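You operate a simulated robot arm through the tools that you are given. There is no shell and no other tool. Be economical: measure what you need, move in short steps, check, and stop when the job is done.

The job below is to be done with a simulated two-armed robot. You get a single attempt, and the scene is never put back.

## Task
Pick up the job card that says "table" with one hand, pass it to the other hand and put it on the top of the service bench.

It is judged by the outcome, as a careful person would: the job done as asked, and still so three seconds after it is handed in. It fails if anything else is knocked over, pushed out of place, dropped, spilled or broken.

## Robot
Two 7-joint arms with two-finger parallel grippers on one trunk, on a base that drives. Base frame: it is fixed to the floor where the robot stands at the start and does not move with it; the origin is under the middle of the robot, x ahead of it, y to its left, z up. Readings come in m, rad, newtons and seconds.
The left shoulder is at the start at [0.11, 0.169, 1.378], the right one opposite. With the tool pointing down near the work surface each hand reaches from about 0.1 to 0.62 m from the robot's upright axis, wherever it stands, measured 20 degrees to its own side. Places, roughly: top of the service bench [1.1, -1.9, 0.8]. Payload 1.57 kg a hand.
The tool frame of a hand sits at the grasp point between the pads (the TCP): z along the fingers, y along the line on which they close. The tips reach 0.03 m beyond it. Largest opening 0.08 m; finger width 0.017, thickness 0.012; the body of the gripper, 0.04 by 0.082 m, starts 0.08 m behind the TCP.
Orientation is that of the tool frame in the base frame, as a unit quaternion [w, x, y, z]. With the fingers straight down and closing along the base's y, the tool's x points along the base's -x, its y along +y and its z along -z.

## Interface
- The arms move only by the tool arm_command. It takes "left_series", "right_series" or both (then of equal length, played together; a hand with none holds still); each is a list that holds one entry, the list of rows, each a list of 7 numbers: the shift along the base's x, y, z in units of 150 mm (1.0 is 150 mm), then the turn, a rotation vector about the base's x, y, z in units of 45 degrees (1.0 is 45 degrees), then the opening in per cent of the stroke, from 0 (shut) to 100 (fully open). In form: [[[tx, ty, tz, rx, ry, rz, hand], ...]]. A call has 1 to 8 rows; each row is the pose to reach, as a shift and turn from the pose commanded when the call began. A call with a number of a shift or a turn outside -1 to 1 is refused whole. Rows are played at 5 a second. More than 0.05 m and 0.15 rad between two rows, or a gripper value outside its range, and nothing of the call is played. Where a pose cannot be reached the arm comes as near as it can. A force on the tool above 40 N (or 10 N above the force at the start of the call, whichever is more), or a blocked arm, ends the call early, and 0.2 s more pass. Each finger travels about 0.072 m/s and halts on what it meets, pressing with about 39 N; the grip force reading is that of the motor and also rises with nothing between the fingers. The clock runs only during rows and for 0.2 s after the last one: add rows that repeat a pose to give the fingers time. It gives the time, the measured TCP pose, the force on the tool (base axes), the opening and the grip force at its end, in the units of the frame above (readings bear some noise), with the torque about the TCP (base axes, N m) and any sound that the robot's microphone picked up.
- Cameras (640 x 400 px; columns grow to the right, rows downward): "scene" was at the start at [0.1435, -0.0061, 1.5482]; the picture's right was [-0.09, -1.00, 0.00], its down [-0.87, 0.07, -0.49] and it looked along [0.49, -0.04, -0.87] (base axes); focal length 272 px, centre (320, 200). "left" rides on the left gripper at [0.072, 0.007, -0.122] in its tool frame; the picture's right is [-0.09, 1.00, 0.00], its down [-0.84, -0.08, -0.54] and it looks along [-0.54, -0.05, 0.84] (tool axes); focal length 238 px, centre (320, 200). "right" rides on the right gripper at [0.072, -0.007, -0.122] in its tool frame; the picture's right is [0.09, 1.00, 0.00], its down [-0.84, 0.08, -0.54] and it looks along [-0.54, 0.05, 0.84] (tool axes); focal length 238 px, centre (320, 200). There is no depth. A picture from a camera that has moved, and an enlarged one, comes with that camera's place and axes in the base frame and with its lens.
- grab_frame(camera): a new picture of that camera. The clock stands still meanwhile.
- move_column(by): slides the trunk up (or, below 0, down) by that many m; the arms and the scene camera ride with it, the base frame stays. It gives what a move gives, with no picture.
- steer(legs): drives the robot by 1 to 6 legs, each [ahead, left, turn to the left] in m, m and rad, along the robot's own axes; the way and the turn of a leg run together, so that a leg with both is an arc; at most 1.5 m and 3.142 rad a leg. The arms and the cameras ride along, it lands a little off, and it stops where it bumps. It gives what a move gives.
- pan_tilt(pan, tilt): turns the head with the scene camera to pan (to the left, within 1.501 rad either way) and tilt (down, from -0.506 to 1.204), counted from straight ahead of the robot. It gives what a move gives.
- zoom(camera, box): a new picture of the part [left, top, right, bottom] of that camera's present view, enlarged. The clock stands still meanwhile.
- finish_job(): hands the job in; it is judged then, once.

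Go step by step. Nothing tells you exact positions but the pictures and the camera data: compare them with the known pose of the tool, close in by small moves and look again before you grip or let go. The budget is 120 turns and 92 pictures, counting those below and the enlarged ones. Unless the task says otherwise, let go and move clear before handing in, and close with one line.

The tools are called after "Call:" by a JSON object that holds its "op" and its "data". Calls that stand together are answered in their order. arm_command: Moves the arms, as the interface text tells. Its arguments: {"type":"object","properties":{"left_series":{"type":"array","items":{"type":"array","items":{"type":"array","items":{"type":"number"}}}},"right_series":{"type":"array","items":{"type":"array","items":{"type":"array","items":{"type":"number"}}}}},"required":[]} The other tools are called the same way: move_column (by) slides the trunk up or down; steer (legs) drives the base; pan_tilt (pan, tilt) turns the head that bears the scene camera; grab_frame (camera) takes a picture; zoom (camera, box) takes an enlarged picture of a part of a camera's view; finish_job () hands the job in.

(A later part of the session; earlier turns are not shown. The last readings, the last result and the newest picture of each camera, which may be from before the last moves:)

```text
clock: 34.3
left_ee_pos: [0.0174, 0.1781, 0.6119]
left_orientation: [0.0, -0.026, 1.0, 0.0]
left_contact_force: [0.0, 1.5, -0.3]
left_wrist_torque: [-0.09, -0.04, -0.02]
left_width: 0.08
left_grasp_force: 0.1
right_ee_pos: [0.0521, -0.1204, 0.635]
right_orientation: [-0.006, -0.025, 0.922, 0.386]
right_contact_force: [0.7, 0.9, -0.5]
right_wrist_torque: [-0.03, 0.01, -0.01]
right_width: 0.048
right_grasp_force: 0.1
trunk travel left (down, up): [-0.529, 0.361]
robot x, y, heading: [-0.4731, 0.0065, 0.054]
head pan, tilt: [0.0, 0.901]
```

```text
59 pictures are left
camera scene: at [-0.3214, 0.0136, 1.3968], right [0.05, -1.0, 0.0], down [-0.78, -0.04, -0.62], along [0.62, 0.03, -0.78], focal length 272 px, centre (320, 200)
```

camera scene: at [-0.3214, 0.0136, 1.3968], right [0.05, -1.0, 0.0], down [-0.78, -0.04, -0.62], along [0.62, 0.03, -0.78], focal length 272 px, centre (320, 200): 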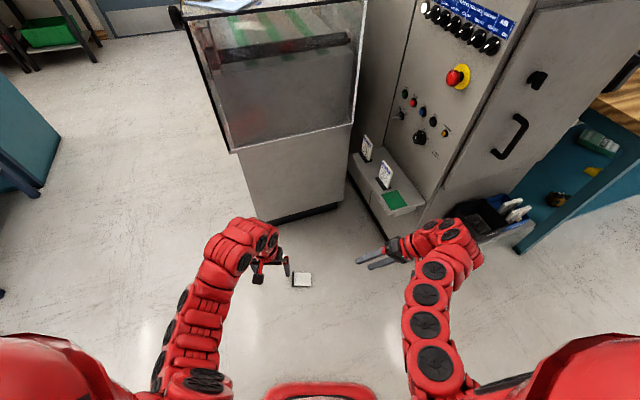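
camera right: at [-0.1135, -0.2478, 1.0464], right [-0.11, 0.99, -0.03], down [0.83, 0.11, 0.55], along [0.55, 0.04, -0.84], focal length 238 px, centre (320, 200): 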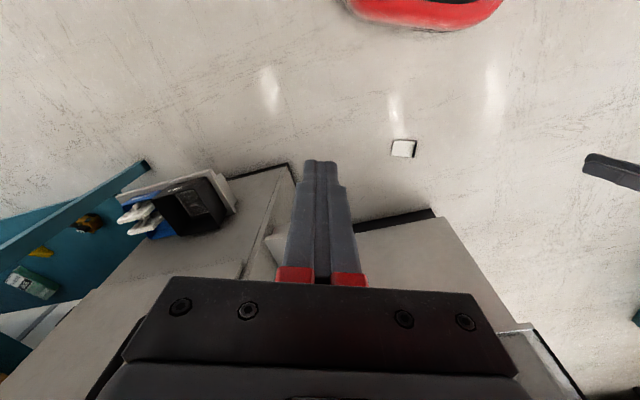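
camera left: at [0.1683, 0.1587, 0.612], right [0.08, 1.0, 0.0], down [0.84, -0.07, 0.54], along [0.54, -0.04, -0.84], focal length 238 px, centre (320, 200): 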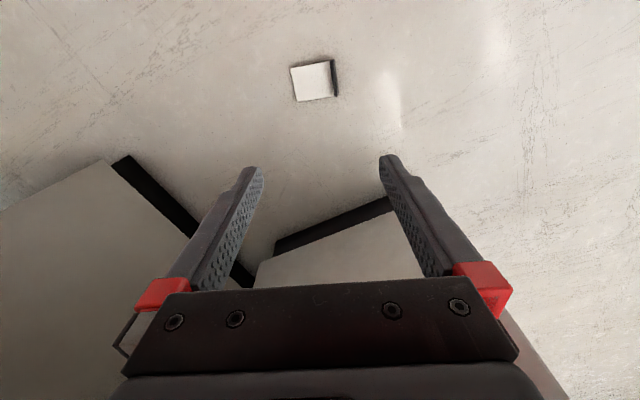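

The drive came out short and slightly rotated, so I'm checking whether anything was touched: the tray, the rack and the rear-right side.

Call:
{"op": "zoom", "data": {"camera": "scene", "box": [320, 80, 560, 280]}}

Call:
{"op": "pan_tilt", "data": {"pan": -1.5, "tilt": 0.7}}

Call:
{"op": "grab_frame", "data": {"camera": "scene"}}

```text
2.00 times, centred on (440, 180) of scene
camera zoom: at [-0.3214, 0.0136, 1.3968], right [0.05, -1.0, 0.0], down [-0.78, -0.04, -0.62], along [0.62, 0.03, -0.78], focal length 543 px, centre (80, 240)
```

zoom: 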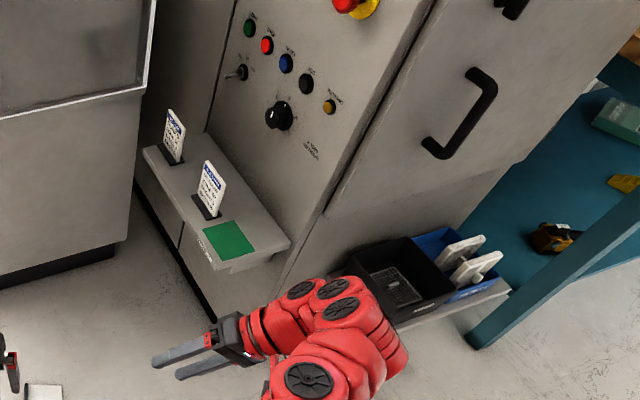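

```text
clock: 35.9
left_ee_pos: [0.0172, 0.1788, 0.6117]
left_orientation: [0.0, -0.026, 1.0, 0.0]
left_contact_force: [-0.7, 0.5, 0.5]
left_wrist_torque: [-0.01, -0.02, -0.03]
left_width: 0.0801
left_grasp_force: 0.1
right_ee_pos: [0.0519, -0.119, 0.6332]
right_orientation: [-0.005, -0.026, 0.922, 0.385]
right_contact_force: [-0.1, 0.4, 0.0]
right_wrist_torque: [-0.05, -0.02, -0.01]
right_width: 0.0482
right_grasp_force: 0.1
trunk travel left (down, up): [-0.529, 0.361]
robot x, y, heading: [-0.4766, 0.005, 0.052]
head pan, tilt: [-1.499, 0.7]
```

```text
57 pictures are left
camera scene: at [-0.3863, -0.0758, 1.413], right [-0.99, -0.13, 0.0], down [-0.08, 0.64, -0.76], along [0.1, -0.76, -0.64], focal length 272 px, centre (320, 200)
```

scene: 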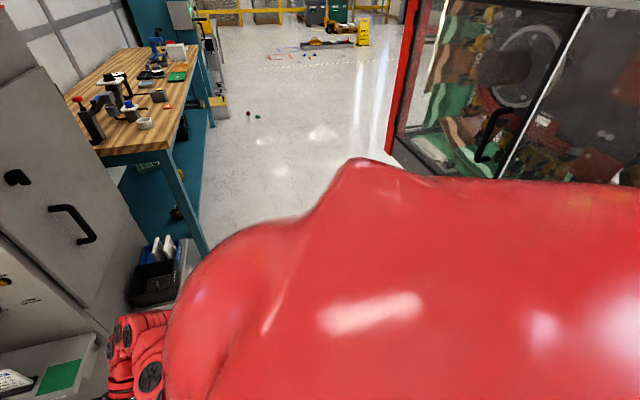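

Rack and tray look intact. I'll tuck the right arm to a neutral pose close in, then shift the robot left, away from the shelf. The plan is for the left hand to pinch the card's upright foot plate, which needs no yaw.

Call:
{"op": "arm_command", "data": {"right_series": [[[-0.13, -0.1, 0, -0.16, 0, 0, 60], [-0.26, -0.2, 0, -0.33, 0, 0, 60], [-0.4, -0.3, 0, -0.5, 0, 0, 60], [-0.53, -0.4, 0, -0.66, 0, 0, 60], [-0.66, -0.5, 0, -0.83, 0, 0, 60], [-0.8, -0.6, 0, -1.0, 0, 0, 60]]]}}

Call:
{"op": "steer", "data": {"legs": [[0.0, 0.12, -0.053], [0.12, 0, 0]]}}

Call:
{"op": "pan_tilt", "data": {"pan": 0, "tilt": 1.0}}

Call:
{"op": "grab_frame", "data": {"camera": "scene"}}

Call:
{"op": "grab_frame", "data": {"camera": "left"}}

```text
clock: 37.3
left_ee_pos: [0.0175, 0.1776, 0.6123]
left_orientation: [-0.001, -0.026, 1.0, 0.0]
left_contact_force: [0.3, 0.4, 0.3]
left_wrist_torque: [0.01, -0.02, 0.0]
left_width: 0.08
left_grasp_force: 0.1
right_ee_pos: [-0.0718, -0.2098, 0.6356]
right_orientation: [-0.014, -0.022, 1.0, 0.003]
right_contact_force: [0.8, 0.9, 0.4]
right_wrist_torque: [0.03, 0.0, 0.01]
right_width: 0.048
right_grasp_force: 0.0
right hand out of reach, approached as far as the arm can: row 1, 2, 3, 4
trunk travel left (down, up): [-0.529, 0.361]
robot x, y, heading: [-0.4722, 0.0042, 0.055]
head pan, tilt: [-1.499, 0.7]
```

```text
clock: 39.4
left_ee_pos: [0.1392, 0.2717, 0.6111]
left_orientation: [0.0, 0.001, 1.0, 0.0]
left_contact_force: [0.5, -0.7, -0.4]
left_wrist_torque: [-0.03, 0.05, -0.04]
left_width: 0.0797
left_grasp_force: 0.0
right_ee_pos: [0.0297, -0.1104, 0.6344]
right_orientation: [-0.015, 0.005, 1.0, 0.005]
right_contact_force: [-0.2, -0.6, 0.5]
right_wrist_torque: [-0.02, 0.02, 0.02]
right_width: 0.0479
right_grasp_force: 0.0
trunk travel left (down, up): [-0.529, 0.361]
robot x, y, heading: [-0.3603, 0.1258, -0.001]
head pan, tilt: [-1.499, 0.7]
```

```text
clock: 41.0
left_ee_pos: [0.1381, 0.2718, 0.6126]
left_orientation: [0.001, 0.001, 1.0, 0.001]
left_contact_force: [1.0, -0.8, 0.0]
left_wrist_torque: [0.02, 0.01, 0.02]
left_width: 0.08
left_grasp_force: 0.0
right_ee_pos: [0.0291, -0.1098, 0.6345]
right_orientation: [-0.015, 0.005, 1.0, 0.005]
right_contact_force: [0.9, 0.0, -0.7]
right_wrist_torque: [-0.01, 0.03, 0.01]
right_width: 0.048
right_grasp_force: 0.1
trunk travel left (down, up): [-0.529, 0.361]
robot x, y, heading: [-0.3594, 0.1242, 0.002]
head pan, tilt: [0.0, 1.0]
```

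```text
56 pictures are left
camera scene: at [-0.2149, 0.1243, 1.3897], right [0.0, -1.0, 0.0], down [-0.84, 0.0, -0.54], along [0.54, 0.0, -0.84], focal length 272 px, centre (320, 200)
```

scene: 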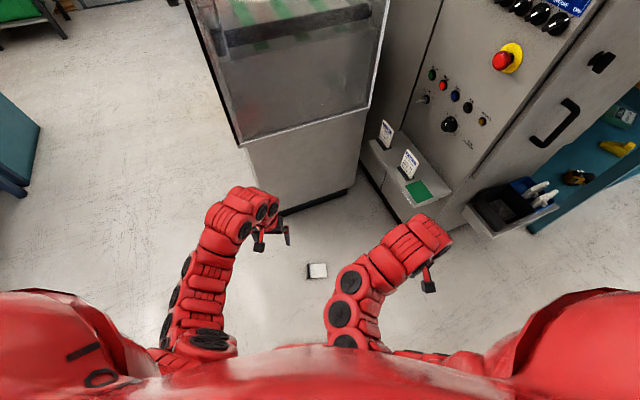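

```text
55 pictures are left
camera left: at [0.0661, 0.2781, 0.7318], right [0.09, 1.0, 0.0], down [0.84, -0.08, 0.54], along [0.54, -0.05, -0.84], focal length 238 px, centre (320, 200)
```

left: 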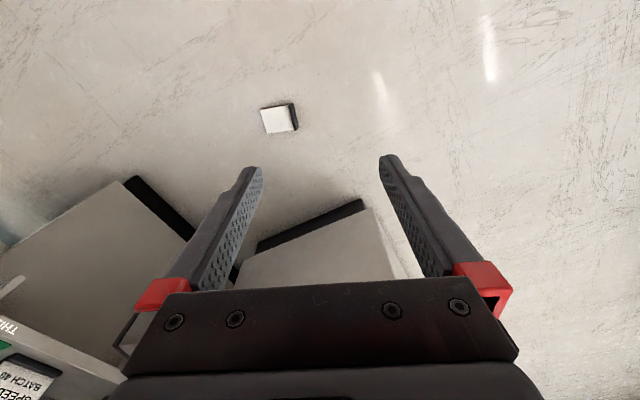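

The card's foot is around [0.237, 0.185]. I'm driving 5 cm forward, lowering the trunk and moving the left hand above the foot.

Call:
{"op": "steer", "data": {"legs": [[0.05, 0, 0]]}}

Call:
{"op": "move_column", "data": {"by": -0.38}}

Call:
{"op": "arm_command", "data": {"left_series": [[[0.1, -0.2, 0, 0, 0, 0, 60], [0.2, -0.4, 0, 0, 0, 0, 60], [0.3, -0.58, 0, 0, 0, 0, 60], [0.3, -0.58, 0, 0, 0, 0, 60]]]}}

Call:
{"op": "grab_frame", "data": {"camera": "left"}}

Call:
{"op": "grab_frame", "data": {"camera": "scene"}}

```text
clock: 41.9
left_ee_pos: [0.1888, 0.2721, 0.6109]
left_orientation: [-0.001, 0.001, 1.0, 0.0]
left_contact_force: [0.3, -0.6, 0.6]
left_wrist_torque: [0.0, 0.02, 0.01]
left_width: 0.08
left_grasp_force: 0.2
right_ee_pos: [0.079, -0.1108, 0.6339]
right_orientation: [-0.016, 0.005, 1.0, 0.004]
right_contact_force: [-0.5, 0.0, -0.7]
right_wrist_torque: [0.01, 0.0, 0.03]
right_width: 0.0478
right_grasp_force: 0.1
trunk travel left (down, up): [-0.529, 0.361]
robot x, y, heading: [-0.3157, 0.1224, 0.001]
head pan, tilt: [0.0, 1.0]
```

```text
clock: 45.5
left_ee_pos: [0.1879, 0.2707, 0.2323]
left_orientation: [0.0, 0.0, 1.0, 0.0]
left_contact_force: [0.5, -0.3, 0.6]
left_wrist_torque: [0.0, 0.01, -0.02]
left_width: 0.08
left_grasp_force: 0.0
right_ee_pos: [0.0785, -0.1101, 0.2544]
right_orientation: [-0.015, 0.005, 1.0, 0.005]
right_contact_force: [0.1, -0.7, 0.8]
right_wrist_torque: [-0.03, -0.01, -0.02]
right_width: 0.0481
right_grasp_force: 0.1
trunk travel left (down, up): [-0.149, 0.741]
robot x, y, heading: [-0.3182, 0.1276, 0.003]
head pan, tilt: [0.0, 1.0]
```

```text
clock: 46.5
left_ee_pos: [0.2329, 0.1842, 0.2309]
left_orientation: [0.001, 0.001, 1.0, 0.0]
left_contact_force: [0.1, 0.4, -0.3]
left_wrist_torque: [-0.04, 0.0, 0.02]
left_width: 0.0481
left_grasp_force: 0.0
right_ee_pos: [0.0788, -0.1109, 0.254]
right_orientation: [-0.014, 0.005, 1.0, 0.005]
right_contact_force: [0.5, 0.9, -0.2]
right_wrist_torque: [0.01, 0.0, 0.02]
right_width: 0.0479
right_grasp_force: 0.0
trunk travel left (down, up): [-0.149, 0.741]
robot x, y, heading: [-0.3111, 0.1232, 0.001]
head pan, tilt: [0.0, 1.0]
```

```text
54 pictures are left
camera left: at [0.1599, 0.1906, 0.3511], right [0.09, 1.0, 0.0], down [0.84, -0.08, 0.54], along [0.54, -0.05, -0.84], focal length 238 px, centre (320, 200)
```

left: 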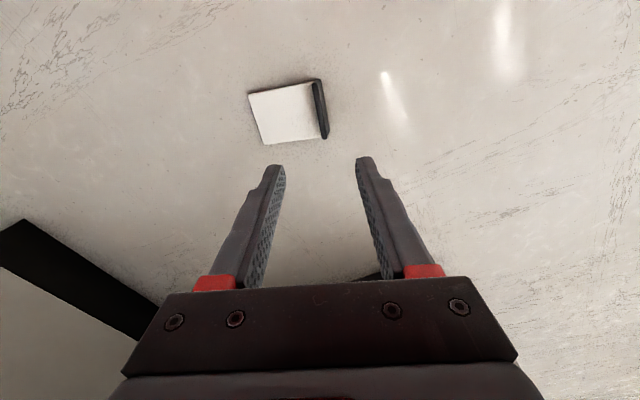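

```text
53 pictures are left
camera scene: at [-0.1653, 0.1242, 1.0096], right [0.0, -1.0, 0.0], down [-0.84, 0.0, -0.54], along [0.54, 0.0, -0.84], focal length 272 px, centre (320, 200)
```

scene: 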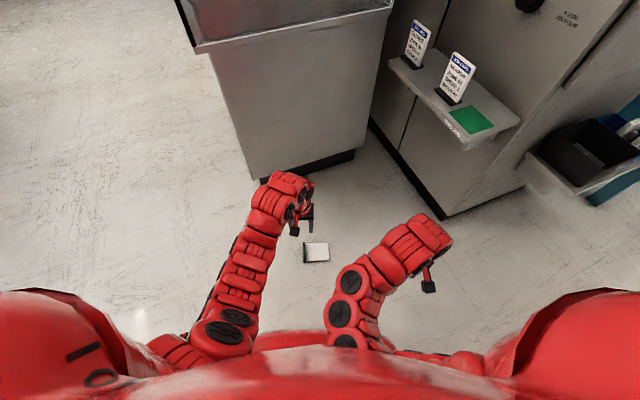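

The foot strip centre works out to [0.229, 0.186] with about 4° yaw, and the left hand is nearly above it. I'm lowering with the trunk and fine-aligning.

Call:
{"op": "move_column", "data": {"by": -0.12}}

Call:
{"op": "arm_command", "data": {"left_series": [[[-0.03, 0.01, 0, 0, 0, 0.09, 50], [-0.03, 0.01, 0, 0, 0, 0.09, 50]]]}}

Call:
{"op": "grab_frame", "data": {"camera": "left"}}

Call:
{"op": "zoom", "data": {"camera": "scene", "box": [270, 190, 370, 280]}}

```text
clock: 48.2
left_ee_pos: [0.2315, 0.1832, 0.1935]
left_orientation: [0.003, 0.001, 1.0, 0.0]
left_contact_force: [0.1, -0.5, 0.2]
left_wrist_torque: [0.0, 0.03, -0.01]
left_width: 0.0481
left_grasp_force: 0.1
right_ee_pos: [0.09, -0.1117, 0.2225]
right_orientation: [0.003, 0.011, 1.0, 0.009]
right_contact_force: [0.5, -0.1, -0.2]
right_wrist_torque: [0.02, -0.04, -0.03]
right_width: 0.0479
right_grasp_force: 0.1
trunk travel left (down, up): [-0.107, 0.783]
robot x, y, heading: [-0.3103, 0.1265, 0.003]
head pan, tilt: [0.0, 1.0]
stopped: the arm was blocked; the commanded pose is now the measured one
```

```text
clock: 48.9
left_ee_pos: [0.2259, 0.1854, 0.1929]
left_orientation: [0.003, -0.035, 0.999, 0.001]
left_contact_force: [1.2, -0.3, 0.0]
left_wrist_torque: [0.02, 0.0, -0.01]
left_width: 0.0402
left_grasp_force: 0.1
right_ee_pos: [0.0893, -0.1119, 0.2236]
right_orientation: [0.005, 0.012, 1.0, 0.011]
right_contact_force: [0.1, -0.5, -0.2]
right_wrist_torque: [0.02, -0.02, 0.01]
right_width: 0.0478
right_grasp_force: 0.1
trunk travel left (down, up): [-0.107, 0.783]
robot x, y, heading: [-0.3099, 0.124, -0.001]
head pan, tilt: [0.0, 1.0]
```

```text
52 pictures are left
camera left: at [0.1537, 0.1873, 0.3122], right [0.02, 1.0, 0.0], down [0.84, -0.02, 0.55], along [0.55, -0.01, -0.84], focal length 238 px, centre (320, 200)
```

left: 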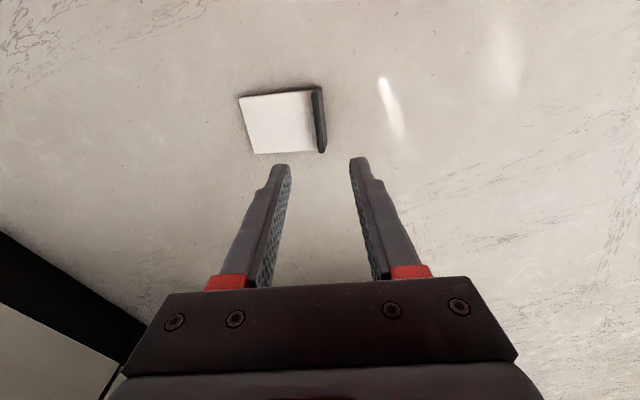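

```text
4.44 times, centred on (320, 235) of scene
camera zoom: at [-0.1698, 0.1238, 0.9689], right [0.0, -1.0, 0.0], down [-0.84, 0.0, -0.54], along [0.54, 0.0, -0.84], focal length 1208 px, centre (320, 44)
```

zoom: 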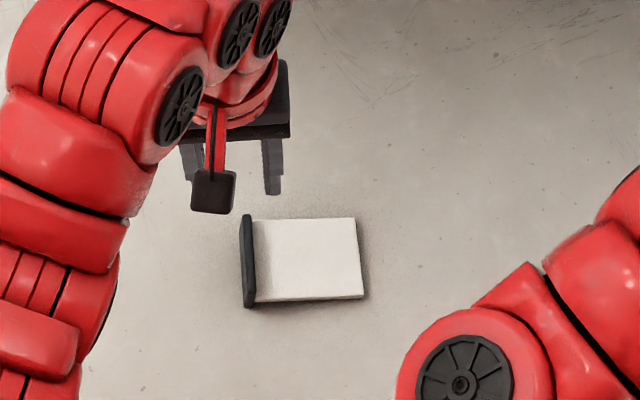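

The trunk stopped because the tucked right arm ran out of room. The left arm can do the remaining 14 cm by itself, so I'm descending partly and checking.

Call:
{"op": "arm_command", "data": {"left_series": [[[0.02, 0.017, -0.2, 0, 0, 0, 50], [0.02, 0.017, -0.4, 0, 0, 0, 50], [0.02, 0.017, -0.6, 0, 0, 0, 50], [0.02, 0.017, -0.7, 0, 0, 0, 50], [0.02, 0.017, -0.7, 0, 0, 0, 50]]]}}

Call:
{"op": "grab_frame", "data": {"camera": "left"}}

Call:
{"op": "zoom", "data": {"camera": "scene", "box": [270, 190, 370, 280]}}

```text
clock: 50.0
left_ee_pos: [0.229, 0.1889, 0.0876]
left_orientation: [0.003, -0.034, 0.999, 0.0]
left_contact_force: [0.3, 0.8, 0.3]
left_wrist_torque: [-0.01, -0.01, 0.03]
left_width: 0.0399
left_grasp_force: 0.1
right_ee_pos: [0.0901, -0.1118, 0.2248]
right_orientation: [0.004, 0.011, 1.0, 0.008]
right_contact_force: [0.2, 0.1, -0.4]
right_wrist_torque: [-0.01, 0.02, -0.01]
right_width: 0.0481
right_grasp_force: 0.0
trunk travel left (down, up): [-0.107, 0.783]
robot x, y, heading: [-0.315, 0.1272, 0.002]
head pan, tilt: [0.0, 1.0]
```

```text
50 pictures are left
camera left: at [0.1564, 0.1904, 0.2067], right [0.02, 1.0, 0.0], down [0.84, -0.02, 0.55], along [0.55, -0.01, -0.84], focal length 238 px, centre (320, 200)
```

left: 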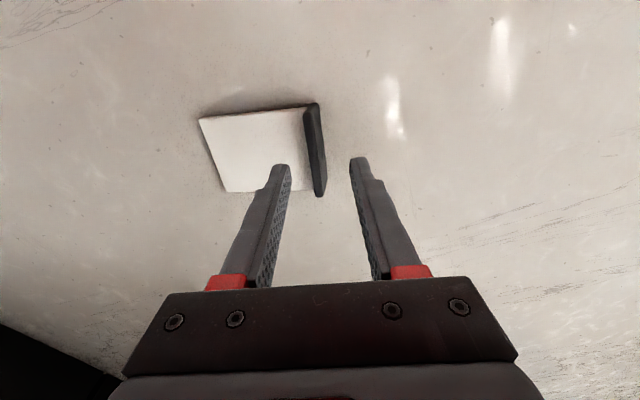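

```text
4.44 times, centred on (320, 235) of scene
camera zoom: at [-0.1691, 0.1246, 0.9688], right [0.0, -1.0, 0.0], down [-0.84, 0.0, -0.54], along [0.54, 0.0, -0.84], focal length 1208 px, centre (320, 44)
```

zoom: 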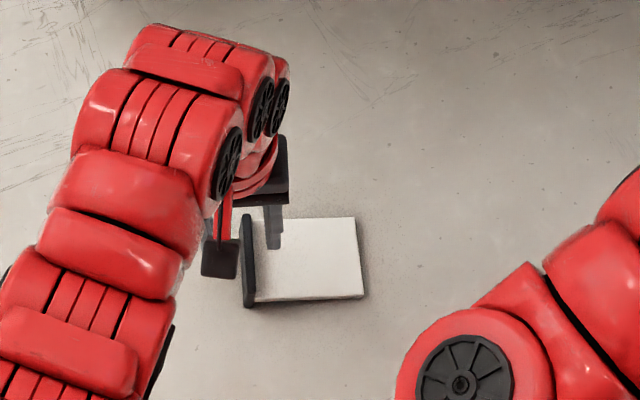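

The foot strip lies between the fingers. I'm lowering the last 3 cm gently so the tips stop just above the card's back, then closing.

Call:
{"op": "arm_command", "data": {"left_series": [[[-0.01, -0.003, -0.07, 0, 0, 0, 50], [-0.015, -0.005, -0.14, 0, 0, 0, 50], [-0.015, -0.005, -0.21, 0, 0, 0, 50], [-0.015, -0.005, -0.21, 0, 0, 0, 50]]]}}

Call:
{"op": "grab_frame", "data": {"camera": "left"}}

```text
clock: 51.0
left_ee_pos: [0.2281, 0.1873, 0.0549]
left_orientation: [0.001, -0.034, 0.999, -0.001]
left_contact_force: [-0.4, 0.6, -0.3]
left_wrist_torque: [-0.02, 0.01, -0.04]
left_width: 0.0401
left_grasp_force: 0.0
right_ee_pos: [0.0897, -0.1113, 0.2239]
right_orientation: [0.003, 0.012, 1.0, 0.009]
right_contact_force: [-0.1, 1.1, -0.3]
right_wrist_torque: [-0.04, 0.02, 0.01]
right_width: 0.0484
right_grasp_force: 0.0
trunk travel left (down, up): [-0.107, 0.783]
robot x, y, heading: [-0.3125, 0.1222, 0.004]
head pan, tilt: [0.0, 1.0]
```

```text
48 pictures are left
camera left: at [0.1554, 0.1896, 0.1749], right [0.02, 1.0, 0.0], down [0.84, -0.02, 0.55], along [0.55, -0.01, -0.84], focal length 238 px, centre (320, 200)
```

left: 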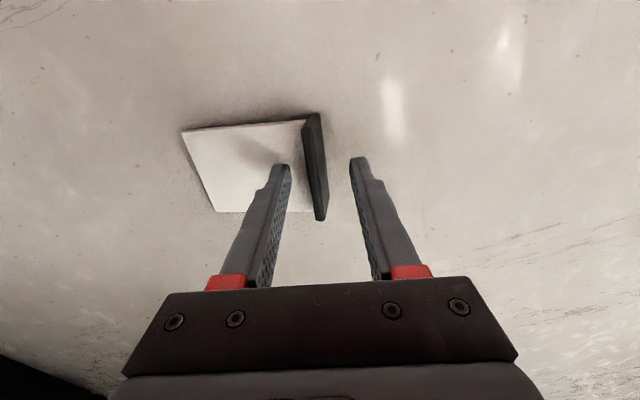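

Still a small gap above the card's back. I'm going 4 mm lower and closing.

Call:
{"op": "arm_command", "data": {"left_series": [[[0, 0, -0.027, 0, 0, 0, 50], [0, 0, -0.027, 0, 0, 0, 50], [0, 0, -0.027, 0, 0, 0, 0], [0, 0, -0.027, 0, 0, 0, 0], [0, 0, -0.027, 0, 0, 0, 0], [0, 0, -0.027, 0, 0, 0, 0]]]}}

Call:
{"op": "grab_frame", "data": {"camera": "left"}}

```text
clock: 52.5
left_ee_pos: [0.2286, 0.1875, 0.0514]
left_orientation: [0.002, -0.035, 0.999, 0.0]
left_contact_force: [2.1, 4.2, 9.5]
left_wrist_torque: [0.22, -0.03, 0.02]
left_width: 0.0072
left_grasp_force: 26.4
right_ee_pos: [0.09, -0.1121, 0.2227]
right_orientation: [0.004, 0.012, 1.0, 0.007]
right_contact_force: [-0.2, -0.1, 0.1]
right_wrist_torque: [0.04, -0.01, 0.02]
right_width: 0.0481
right_grasp_force: 0.1
trunk travel left (down, up): [-0.107, 0.783]
robot x, y, heading: [-0.3135, 0.1262, -0.0]
head pan, tilt: [0.0, 1.0]
```

```text
47 pictures are left
camera left: at [0.1562, 0.1903, 0.1713], right [0.02, 1.0, 0.0], down [0.84, -0.02, 0.55], along [0.55, -0.01, -0.84], focal length 238 px, centre (320, 200)
```

left: 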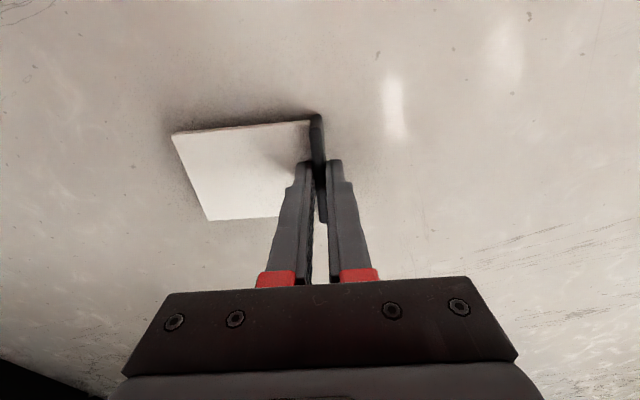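

Pinched at 7.2 mm. I'm lifting slowly and looking.

Call:
{"op": "arm_command", "data": {"left_series": [[[0, 0, 0.06, 0, 0, 0, 0], [0, 0, 0.15, 0, 0, 0, 0], [0, 0, 0.3, 0, 0, 0, 0], [0, 0, 0.5, 0, 0, 0, 0], [0, 0, 0.7, 0, 0, 0, 0], [0, 0, 0.9, 0, 0, 0, 0], [0, 0, 0.9, 0, 0, 0, 0]]]}}

Call:
{"op": "grab_frame", "data": {"camera": "left"}}

Call:
{"op": "grab_frame", "data": {"camera": "scene"}}

```text
clock: 54.0
left_ee_pos: [0.2284, 0.1879, 0.1872]
left_orientation: [0.002, -0.034, 0.999, -0.002]
left_contact_force: [-0.7, -0.1, -0.4]
left_wrist_torque: [0.02, 0.0, -0.02]
left_width: 0.0072
left_grasp_force: 26.5
right_ee_pos: [0.0898, -0.1125, 0.2233]
right_orientation: [0.002, 0.011, 1.0, 0.008]
right_contact_force: [-0.3, -0.6, -0.6]
right_wrist_torque: [0.0, 0.02, 0.02]
right_width: 0.048
right_grasp_force: 0.0
trunk travel left (down, up): [-0.107, 0.783]
robot x, y, heading: [-0.3174, 0.1251, -0.002]
head pan, tilt: [0.0, 1.0]
```

```text
46 pictures are left
camera left: at [0.1551, 0.1907, 0.3065], right [0.02, 1.0, 0.0], down [0.84, -0.02, 0.54], along [0.54, -0.01, -0.84], focal length 238 px, centre (320, 200)
```

left: 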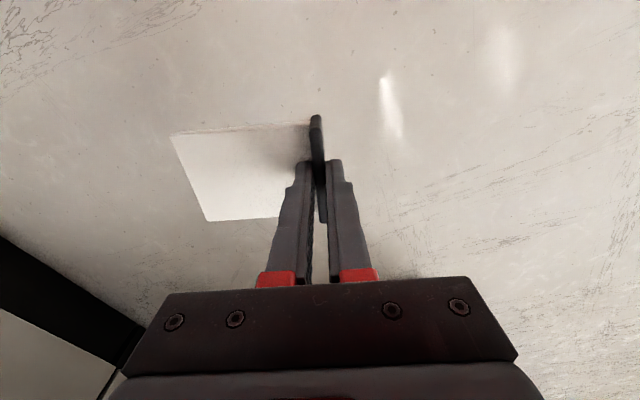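

```text
45 pictures are left
camera scene: at [-0.1682, 0.1257, 0.9687], right [0.0, -1.0, 0.0], down [-0.84, 0.0, -0.54], along [0.54, 0.0, -0.84], focal length 272 px, centre (320, 200)
```

scene: 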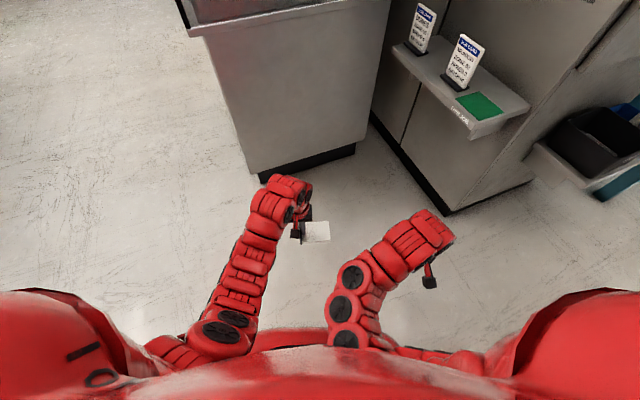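

The card is held firmly. I'm backing away from the rack and raising the trunk.

Call:
{"op": "steer", "data": {"legs": [[-0.18, 0, 0]]}}

Call:
{"op": "move_column", "data": {"by": 0.585}}

Call:
{"op": "grab_frame", "data": {"camera": "scene"}}

```text
clock: 55.7
left_ee_pos: [0.0502, 0.1937, 0.1861]
left_orientation: [0.002, -0.038, 0.999, 0.0]
left_contact_force: [-0.2, -0.4, 0.0]
left_wrist_torque: [-0.01, 0.03, 0.01]
left_width: 0.0071
left_grasp_force: 26.2
right_ee_pos: [-0.0843, -0.1066, 0.224]
right_orientation: [0.004, 0.007, 1.0, 0.01]
right_contact_force: [0.1, 0.2, -0.8]
right_wrist_torque: [-0.02, 0.02, 0.01]
right_width: 0.0478
right_grasp_force: 0.0
trunk travel left (down, up): [-0.107, 0.783]
robot x, y, heading: [-0.4913, 0.125, 0.005]
head pan, tilt: [0.0, 1.0]
stopped in leg 1: the robot was blocked; the commanded pose is now the measured one
```

```text
refused: 0.585 is not a number from -0.4 to 0.4
```

```text
44 pictures are left
camera scene: at [-0.3459, 0.1271, 0.9684], right [0.01, -1.0, 0.0], down [-0.84, -0.01, -0.54], along [0.54, 0.0, -0.84], focal length 272 px, centre (320, 200)
```

scene: 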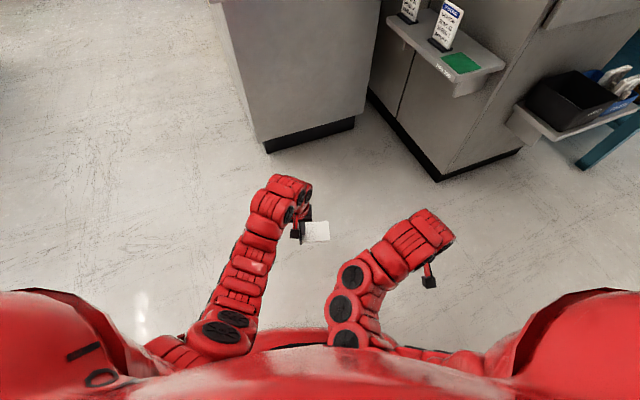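

Something behind the robot blocks at x≈-0.49. I'll ease 3 cm forward and raise the trunk in two steps.

Call:
{"op": "steer", "data": {"legs": [[0.04, 0, 0]]}}

Call:
{"op": "move_column", "data": {"by": 0.38}}

Call:
{"op": "move_column", "data": {"by": 0.2}}

Call:
{"op": "grab_frame", "data": {"camera": "scene"}}

```text
clock: 56.6
left_ee_pos: [0.0893, 0.194, 0.1856]
left_orientation: [0.001, -0.037, 0.999, 0.001]
left_contact_force: [0.5, 0.1, 0.0]
left_wrist_torque: [-0.01, 0.02, 0.01]
left_width: 0.0069
left_grasp_force: 26.6
right_ee_pos: [-0.0435, -0.1082, 0.2236]
right_orientation: [0.005, 0.007, 1.0, 0.009]
right_contact_force: [0.1, 0.4, -0.5]
right_wrist_torque: [0.0, -0.04, 0.0]
right_width: 0.0479
right_grasp_force: 0.1
trunk travel left (down, up): [-0.107, 0.783]
robot x, y, heading: [-0.4462, 0.1256, 0.011]
head pan, tilt: [0.0, 1.0]
```

```text
clock: 60.3
left_ee_pos: [0.0907, 0.1942, 0.564]
left_orientation: [0.0, -0.038, 0.999, 0.001]
left_contact_force: [-0.3, 0.1, -1.5]
left_wrist_torque: [-0.01, -0.01, -0.01]
left_width: 0.0071
left_grasp_force: 26.4
right_ee_pos: [-0.0431, -0.1083, 0.6006]
right_orientation: [0.002, 0.009, 1.0, 0.01]
right_contact_force: [0.2, -0.7, 1.8]
right_wrist_torque: [0.0, -0.02, 0.0]
right_width: 0.048
right_grasp_force: 0.1
trunk travel left (down, up): [-0.487, 0.403]
robot x, y, heading: [-0.4496, 0.1259, 0.005]
head pan, tilt: [0.0, 1.0]
```

```text
clock: 62.4
left_ee_pos: [0.0918, 0.1945, 0.7639]
left_orientation: [0.001, -0.038, 0.999, 0.001]
left_contact_force: [-0.1, -0.1, -0.8]
left_wrist_torque: [0.0, -0.01, 0.02]
left_width: 0.0071
left_grasp_force: 25.8
right_ee_pos: [-0.0431, -0.1078, 0.8017]
right_orientation: [0.001, 0.008, 1.0, 0.009]
right_contact_force: [0.3, -0.2, 0.0]
right_wrist_torque: [0.01, 0.01, 0.01]
right_width: 0.048
right_grasp_force: 0.1
trunk travel left (down, up): [-0.687, 0.203]
robot x, y, heading: [-0.4459, 0.1254, 0.001]
head pan, tilt: [0.0, 1.0]
```

```text
43 pictures are left
camera scene: at [-0.3015, 0.1266, 1.547], right [0.01, -1.0, 0.0], down [-0.84, -0.01, -0.54], along [0.54, 0.0, -0.84], focal length 272 px, centre (320, 200)
```

scene: 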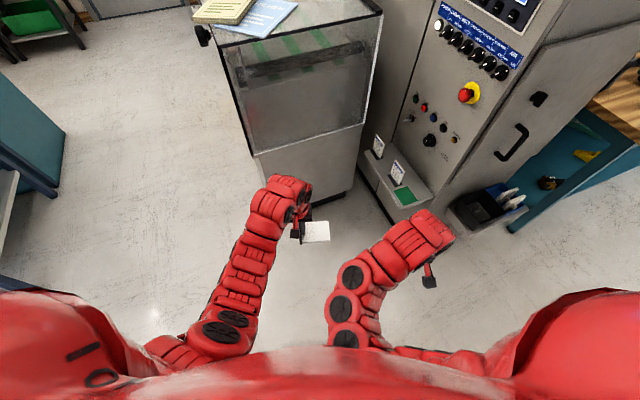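

The workspace is clear. I'm rolling both hands 45° inward as rehearsed, with the right hand staying well short of the card.

Call:
{"op": "arm_command", "data": {"left_series": [[[-0.03, 0, -0.03, -0.14, -0.005, -0.013, 0], [-0.05, -0.01, -0.05, -0.28, -0.01, -0.026, 0], [-0.07, -0.01, -0.07, -0.42, -0.015, -0.039, 0], [-0.09, -0.02, -0.09, -0.57, -0.02, -0.052, 0], [-0.12, -0.02, -0.11, -0.71, -0.026, -0.065, 0], [-0.14, -0.03, -0.13, -0.85, -0.031, -0.078, 0], [-0.16, -0.03, -0.15, -1.0, -0.037, -0.09, 0], [-0.16, -0.03, -0.15, -1.0, -0.037, -0.09, 0]]], "right_series": [[[0.1, 0.05, 0, 0.14, 0, 0, 60], [0.2, 0.1, -0.01, 0.28, 0, 0, 60], [0.3, 0.16, -0.02, 0.42, 0, 0, 60], [0.4, 0.21, -0.03, 0.57, 0, 0, 60], [0.5, 0.27, -0.04, 0.71, 0, 0, 60], [0.6, 0.32, -0.05, 0.85, 0, 0, 60], [0.74, 0.387, -0.05, 1.0, 0, 0, 60], [0.74, 0.387, -0.05, 1.0, 0, 0, 60]]]}}

Call:
{"op": "grab_frame", "data": {"camera": "scene"}}

Call:
{"op": "grab_frame", "data": {"camera": "right"}}

Call:
{"op": "grab_frame", "data": {"camera": "left"}}

```text
clock: 64.2
left_ee_pos: [0.0677, 0.19, 0.7413]
left_orientation: [0.0, 0.0, 0.924, -0.382]
left_contact_force: [0.1, 0.2, -0.6]
left_wrist_torque: [0.04, -0.02, 0.0]
left_width: 0.0071
left_grasp_force: 26.4
right_ee_pos: [0.0695, -0.0503, 0.7926]
right_orientation: [-0.002, 0.007, 0.92, 0.392]
right_contact_force: [-0.5, -0.4, 0.2]
right_wrist_torque: [-0.02, 0.03, 0.01]
right_width: 0.0478
right_grasp_force: 0.1
right hand out of reach, approached as far as the arm can: row 3, 4, 5, 6
trunk travel left (down, up): [-0.687, 0.203]
robot x, y, heading: [-0.4478, 0.1286, 0.01]
head pan, tilt: [0.0, 1.0]
```

```text
42 pictures are left
camera scene: at [-0.3019, 0.1264, 1.5471], right [0.01, -1.0, 0.0], down [-0.84, -0.01, -0.54], along [0.54, 0.0, -0.84], focal length 272 px, centre (320, 200)
```

scene: 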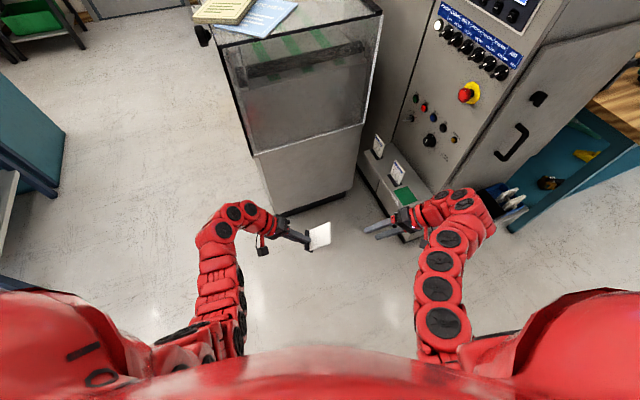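

```text
41 pictures are left
camera right: at [-0.0036, -0.1413, 0.8738], right [-0.08, 0.69, 0.72], down [0.84, -0.35, 0.42], along [0.54, 0.63, -0.55], focal length 238 px, centre (320, 200)
```

right: 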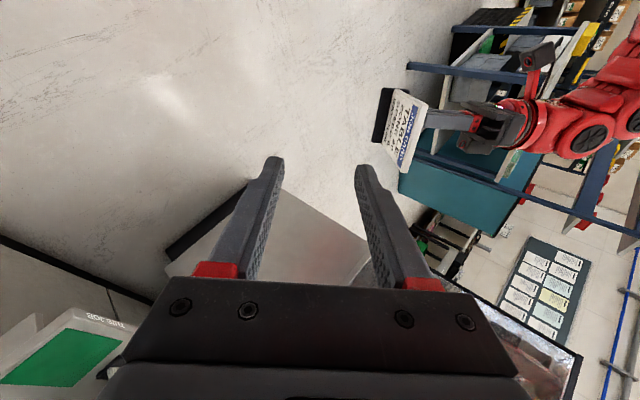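

```text
40 pictures are left
camera left: at [-0.0045, 0.2805, 0.8209], right [0.09, 0.7, -0.7], down [0.84, 0.33, 0.44], along [0.54, -0.63, -0.56], focal length 238 px, centre (320, 200)
```

left: 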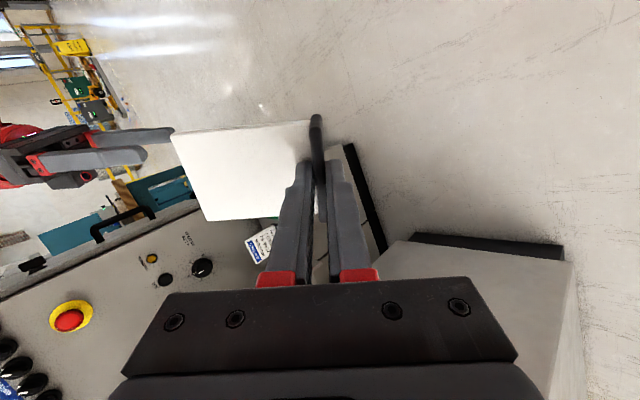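

The card reads TABLE and extends up-right from the left fingers, as planned. I'm lowering the left hand 3 cm and bringing the right hand in line with the card's free end, about 1.5 cm short of it.

Call:
{"op": "arm_command", "data": {"left_series": [[[0, 0, -0.05, 0, 0, 0, 0], [0, 0, -0.1, 0, 0, 0, 0], [0, 0, -0.15, 0, 0, 0, 0], [0, 0, -0.2, 0, 0, 0, 0], [0, 0, -0.2, 0, 0, 0, 0], [0, 0, -0.2, 0, 0, 0, 0]]], "right_series": [[[0, 0.15, 0, -0.01, 0, 0, 60], [0, 0.31, -0.01, -0.02, 0, 0, 60], [-0.01, 0.47, -0.02, -0.027, 0, 0, 60], [-0.012, 0.63, -0.03, -0.027, 0, 0, 60], [-0.012, 0.787, -0.037, -0.027, 0, 0, 60], [-0.012, 0.787, -0.037, -0.027, 0, 0, 60]]]}}

Call:
{"op": "grab_frame", "data": {"camera": "right"}}

Call:
{"op": "grab_frame", "data": {"camera": "left"}}

```text
clock: 65.6
left_ee_pos: [0.0683, 0.188, 0.7101]
left_orientation: [-0.001, 0.0, 0.924, -0.381]
left_contact_force: [0.7, 0.1, -0.6]
left_wrist_torque: [0.04, 0.0, -0.01]
left_width: 0.0067
left_grasp_force: 26.4
right_ee_pos: [0.0646, 0.0685, 0.787]
right_orientation: [0.0, 0.008, 0.924, 0.382]
right_contact_force: [-0.4, -0.2, -0.4]
right_wrist_torque: [0.02, 0.0, 0.05]
right_width: 0.0479
right_grasp_force: 0.0
right hand out of reach, approached as far as the arm can: row 1, 2, 3
trunk travel left (down, up): [-0.687, 0.203]
robot x, y, heading: [-0.4465, 0.124, 0.01]
head pan, tilt: [0.0, 1.0]
```

```text
39 pictures are left
camera right: at [-0.0082, -0.0218, 0.8704], right [-0.08, 0.71, 0.7], down [0.84, -0.34, 0.43], along [0.54, 0.62, -0.56], focal length 238 px, centre (320, 200)
```

right: 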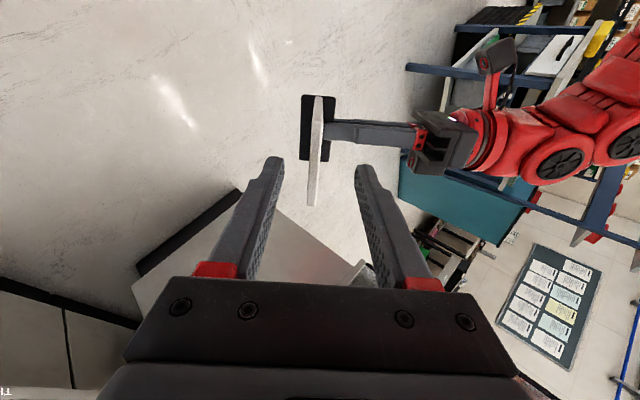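

```text
38 pictures are left
camera left: at [-0.0042, 0.2796, 0.7902], right [0.09, 0.71, -0.7], down [0.84, 0.33, 0.44], along [0.54, -0.63, -0.56], focal length 238 px, centre (320, 200)
```

left: 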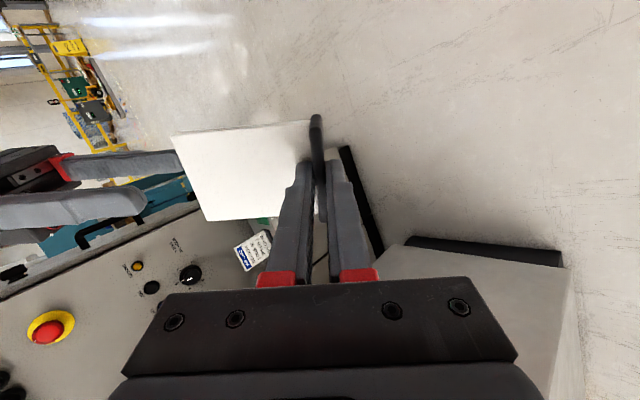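

The card is edge-on and centred between the right fingers. I'm advancing along the card by about 58 mm.

Call:
{"op": "arm_command", "data": {"right_series": [[[0.01, 0.07, -0.07, 0, 0, 0, 60], [0.02, 0.14, -0.14, 0, 0, 0, 60], [0.02, 0.21, -0.21, 0, 0, 0, 60], [0.02, 0.273, -0.273, 0, 0, 0, 60], [0.02, 0.273, -0.273, 0, 0, 0, 60]]]}}

Call:
{"op": "grab_frame", "data": {"camera": "right"}}

Call:
{"op": "grab_frame", "data": {"camera": "left"}}

```text
clock: 66.8
left_ee_pos: [0.0667, 0.1875, 0.7116]
left_orientation: [-0.001, 0.0, 0.924, -0.382]
left_contact_force: [0.4, 0.4, -1.1]
left_wrist_torque: [0.04, 0.0, 0.02]
left_width: 0.0072
left_grasp_force: 26.9
right_ee_pos: [0.0698, 0.1081, 0.7482]
right_orientation: [-0.001, 0.008, 0.924, 0.382]
right_contact_force: [0.8, -0.4, 0.1]
right_wrist_torque: [0.02, -0.02, -0.01]
right_width: 0.048
right_grasp_force: 0.2
trunk travel left (down, up): [-0.687, 0.203]
robot x, y, heading: [-0.4475, 0.1262, 0.005]
head pan, tilt: [0.0, 1.0]
```

```text
37 pictures are left
camera right: at [-0.003, 0.0187, 0.8303], right [-0.08, 0.71, 0.7], down [0.84, -0.34, 0.43], along [0.54, 0.62, -0.56], focal length 238 px, centre (320, 200)
```

right: 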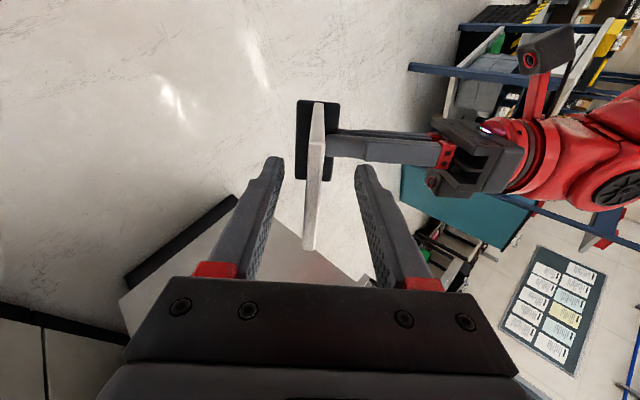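

```text
36 pictures are left
camera left: at [-0.0043, 0.2797, 0.7902], right [0.09, 0.7, -0.7], down [0.84, 0.33, 0.44], along [0.54, -0.63, -0.56], focal length 238 px, centre (320, 200)
```

left: 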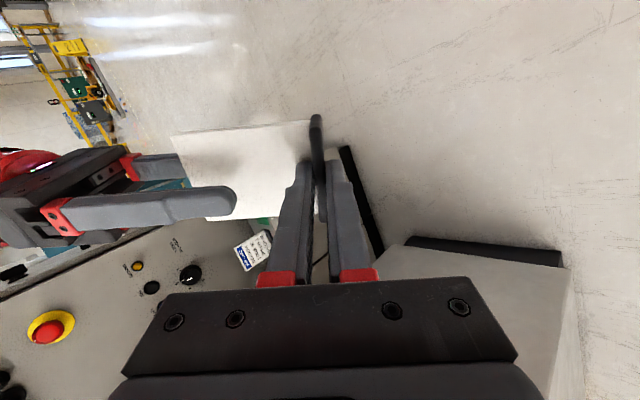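

The right fingers straddle the free half of the card. I'm closing the right gripper while the left keeps hold.

Call:
{"op": "arm_command", "data": {"right_series": [[[0, 0, 0, 0, 0, 0, 0], [0, 0, 0, 0, 0, 0, 0], [0, 0, 0, 0, 0, 0, 0], [0, 0, 0, 0, 0, 0, 0], [0, 0, 0, 0, 0, 0, 0]]]}}

Call:
{"op": "grab_frame", "data": {"camera": "right"}}

```text
clock: 68.0
left_ee_pos: [0.0684, 0.19, 0.7099]
left_orientation: [0.001, 0.0, 0.924, -0.382]
left_contact_force: [-2.8, 9.7, 16.3]
left_wrist_torque: [-0.41, 0.14, -0.22]
left_width: 0.0073
left_grasp_force: 26.0
right_ee_pos: [0.0698, 0.1069, 0.7476]
right_orientation: [-0.001, 0.009, 0.925, 0.38]
right_contact_force: [3.6, -10.4, -15.2]
right_wrist_torque: [-1.28, -0.28, -0.1]
right_width: 0.008
right_grasp_force: 26.7
trunk travel left (down, up): [-0.687, 0.203]
robot x, y, heading: [-0.4497, 0.1241, 0.005]
head pan, tilt: [0.0, 1.0]
```

```text
35 pictures are left
camera right: at [-0.0029, 0.0179, 0.83], right [-0.08, 0.71, 0.7], down [0.84, -0.34, 0.43], along [0.54, 0.62, -0.57], focal length 238 px, centre (320, 200)
```

right: 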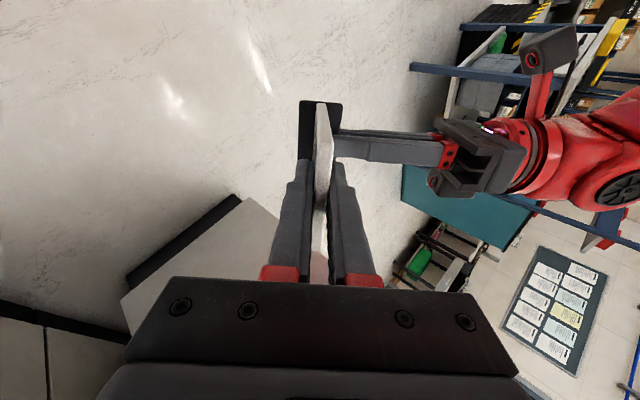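

Both hands hold the card, with about 18 N of strain between them. I'm easing the right hand by about 1.5 mm to relax it before releasing the left.

Call:
{"op": "arm_command", "data": {"right_series": [[[0, -0.007, -0.007, 0, 0, 0, 0], [0, -0.007, -0.007, 0, 0, 0, 0], [0, -0.007, -0.007, 0, 0, 0, 0]]]}}

```text
clock: 68.8
left_ee_pos: [0.0686, 0.1891, 0.7111]
left_orientation: [-0.001, -0.002, 0.924, -0.382]
left_contact_force: [-2.4, 12.0, 8.5]
left_wrist_torque: [-0.16, 0.08, -0.19]
left_width: 0.0069
left_grasp_force: 26.6
right_ee_pos: [0.0673, 0.1067, 0.7447]
right_orientation: [-0.001, 0.008, 0.924, 0.383]
right_contact_force: [2.3, -13.0, -9.9]
right_wrist_torque: [-1.0, -0.17, 0.07]
right_width: 0.008
right_grasp_force: 26.4
trunk travel left (down, up): [-0.687, 0.203]
robot x, y, heading: [-0.4482, 0.1247, 0.004]
head pan, tilt: [0.0, 1.0]
```

Easing slightly more, then opening the left gripper modestly.

Call:
{"op": "arm_command", "data": {"right_series": [[[0, -0.009, -0.005, 0, 0, 0, 0], [0, -0.009, -0.005, 0, 0, 0, 0], [0, -0.009, -0.005, 0, 0, 0, 0], [0, -0.009, -0.005, 0, 0, 0, 0], [0, -0.009, -0.005, 0, 0, 0, 0]]], "left_series": [[[0, 0, 0, 0, 0, 0, 0], [0, 0, 0, 0, 0, 0, 0], [0, 0, 0, 0, 0, 0, 30], [0, 0, 0, 0, 0, 0, 30], [0, 0, 0, 0, 0, 0, 30]]]}}

Call:
{"op": "grab_frame", "data": {"camera": "left"}}

Call:
{"op": "grab_frame", "data": {"camera": "right"}}

```text
clock: 70.0
left_ee_pos: [0.0686, 0.1887, 0.7098]
left_orientation: [-0.002, -0.001, 0.924, -0.383]
left_contact_force: [-0.6, 8.7, 2.0]
left_wrist_torque: [-0.01, 0.03, -0.08]
left_width: 0.0206
left_grasp_force: 0.2
right_ee_pos: [0.0691, 0.1067, 0.745]
right_orientation: [-0.002, 0.008, 0.924, 0.382]
right_contact_force: [0.5, -7.9, -2.9]
right_wrist_torque: [-0.45, -0.02, 0.07]
right_width: 0.0074
right_grasp_force: 26.8
trunk travel left (down, up): [-0.687, 0.203]
robot x, y, heading: [-0.4476, 0.1241, 0.002]
head pan, tilt: [0.0, 1.0]
```

```text
34 pictures are left
camera left: at [-0.0043, 0.2796, 0.7902], right [0.09, 0.7, -0.7], down [0.84, 0.33, 0.44], along [0.54, -0.63, -0.56], focal length 238 px, centre (320, 200)
```

left: 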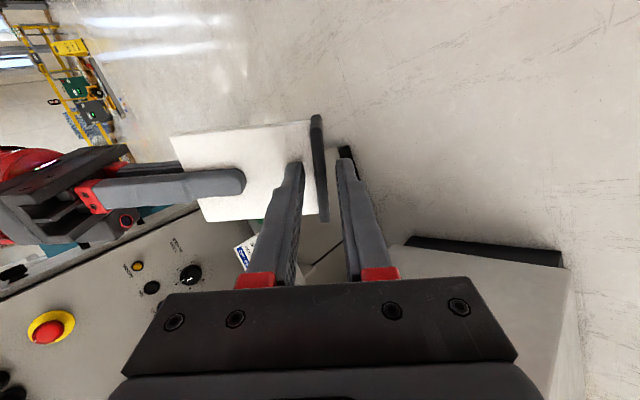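

```text
33 pictures are left
camera right: at [-0.0031, 0.0166, 0.8282], right [-0.08, 0.71, 0.7], down [0.84, -0.34, 0.43], along [0.54, 0.62, -0.56], focal length 238 px, centre (320, 200)
```

right: 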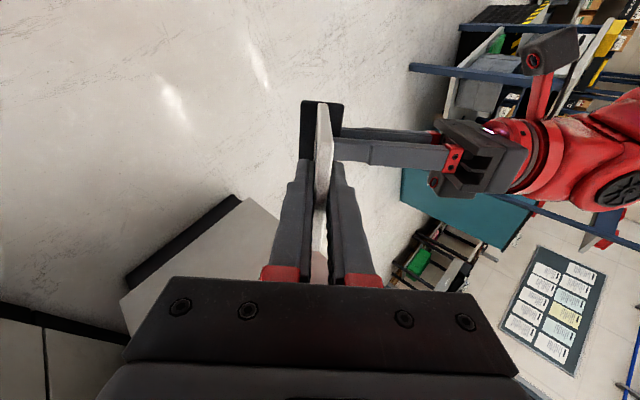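

The right hand holds the card and the left is open. I'm retracting the left hand along its own axis.

Call:
{"op": "arm_command", "data": {"left_series": [[[0, 0.05, 0.05, 0, 0, 0, 32], [0, 0.12, 0.12, 0, 0, 0, 32], [0, 0.2, 0.2, 0, 0, 0, 32], [0, 0.3, 0.3, 0, 0, 0, 32], [0, 0.4, 0.3, 0, 0, 0, 32]]]}}

Call:
{"op": "grab_frame", "data": {"camera": "left"}}

Call:
{"op": "grab_frame", "data": {"camera": "scene"}}

```text
clock: 71.2
left_ee_pos: [0.0673, 0.2497, 0.7555]
left_orientation: [0.0, 0.0, 0.924, -0.382]
left_contact_force: [-1.1, 1.0, -1.1]
left_wrist_torque: [0.01, 0.0, -0.01]
left_width: 0.0254
left_grasp_force: 0.0
right_ee_pos: [0.0678, 0.1063, 0.7458]
right_orientation: [-0.002, 0.008, 0.924, 0.382]
right_contact_force: [-0.2, -1.0, -0.3]
right_wrist_torque: [-0.02, 0.0, 0.01]
right_width: 0.0072
right_grasp_force: 26.8
trunk travel left (down, up): [-0.687, 0.203]
robot x, y, heading: [-0.4476, 0.123, 0.009]
head pan, tilt: [0.0, 1.0]
```

```text
32 pictures are left
camera left: at [-0.0037, 0.3408, 0.8356], right [0.09, 0.7, -0.7], down [0.84, 0.33, 0.44], along [0.54, -0.63, -0.56], focal length 238 px, centre (320, 200)
```

left: 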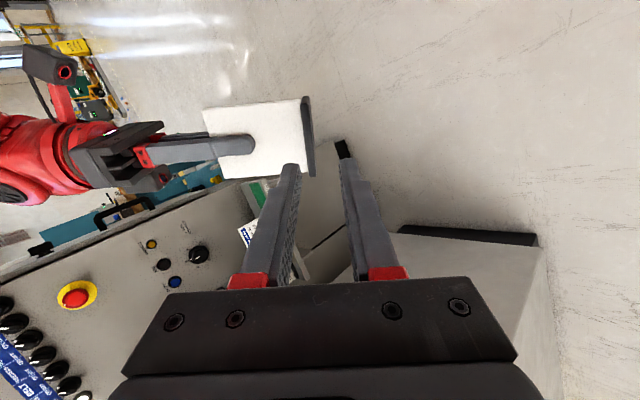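

```text
31 pictures are left
camera scene: at [-0.3015, 0.1271, 1.5471], right [0.01, -1.0, 0.0], down [-0.84, -0.01, -0.54], along [0.54, 0.0, -0.84], focal length 272 px, centre (320, 200)
```

scene: 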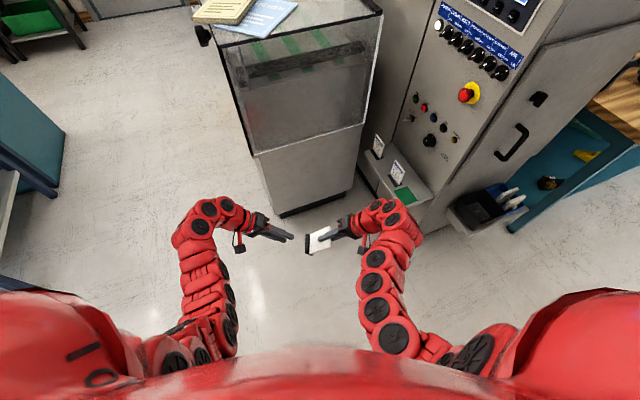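

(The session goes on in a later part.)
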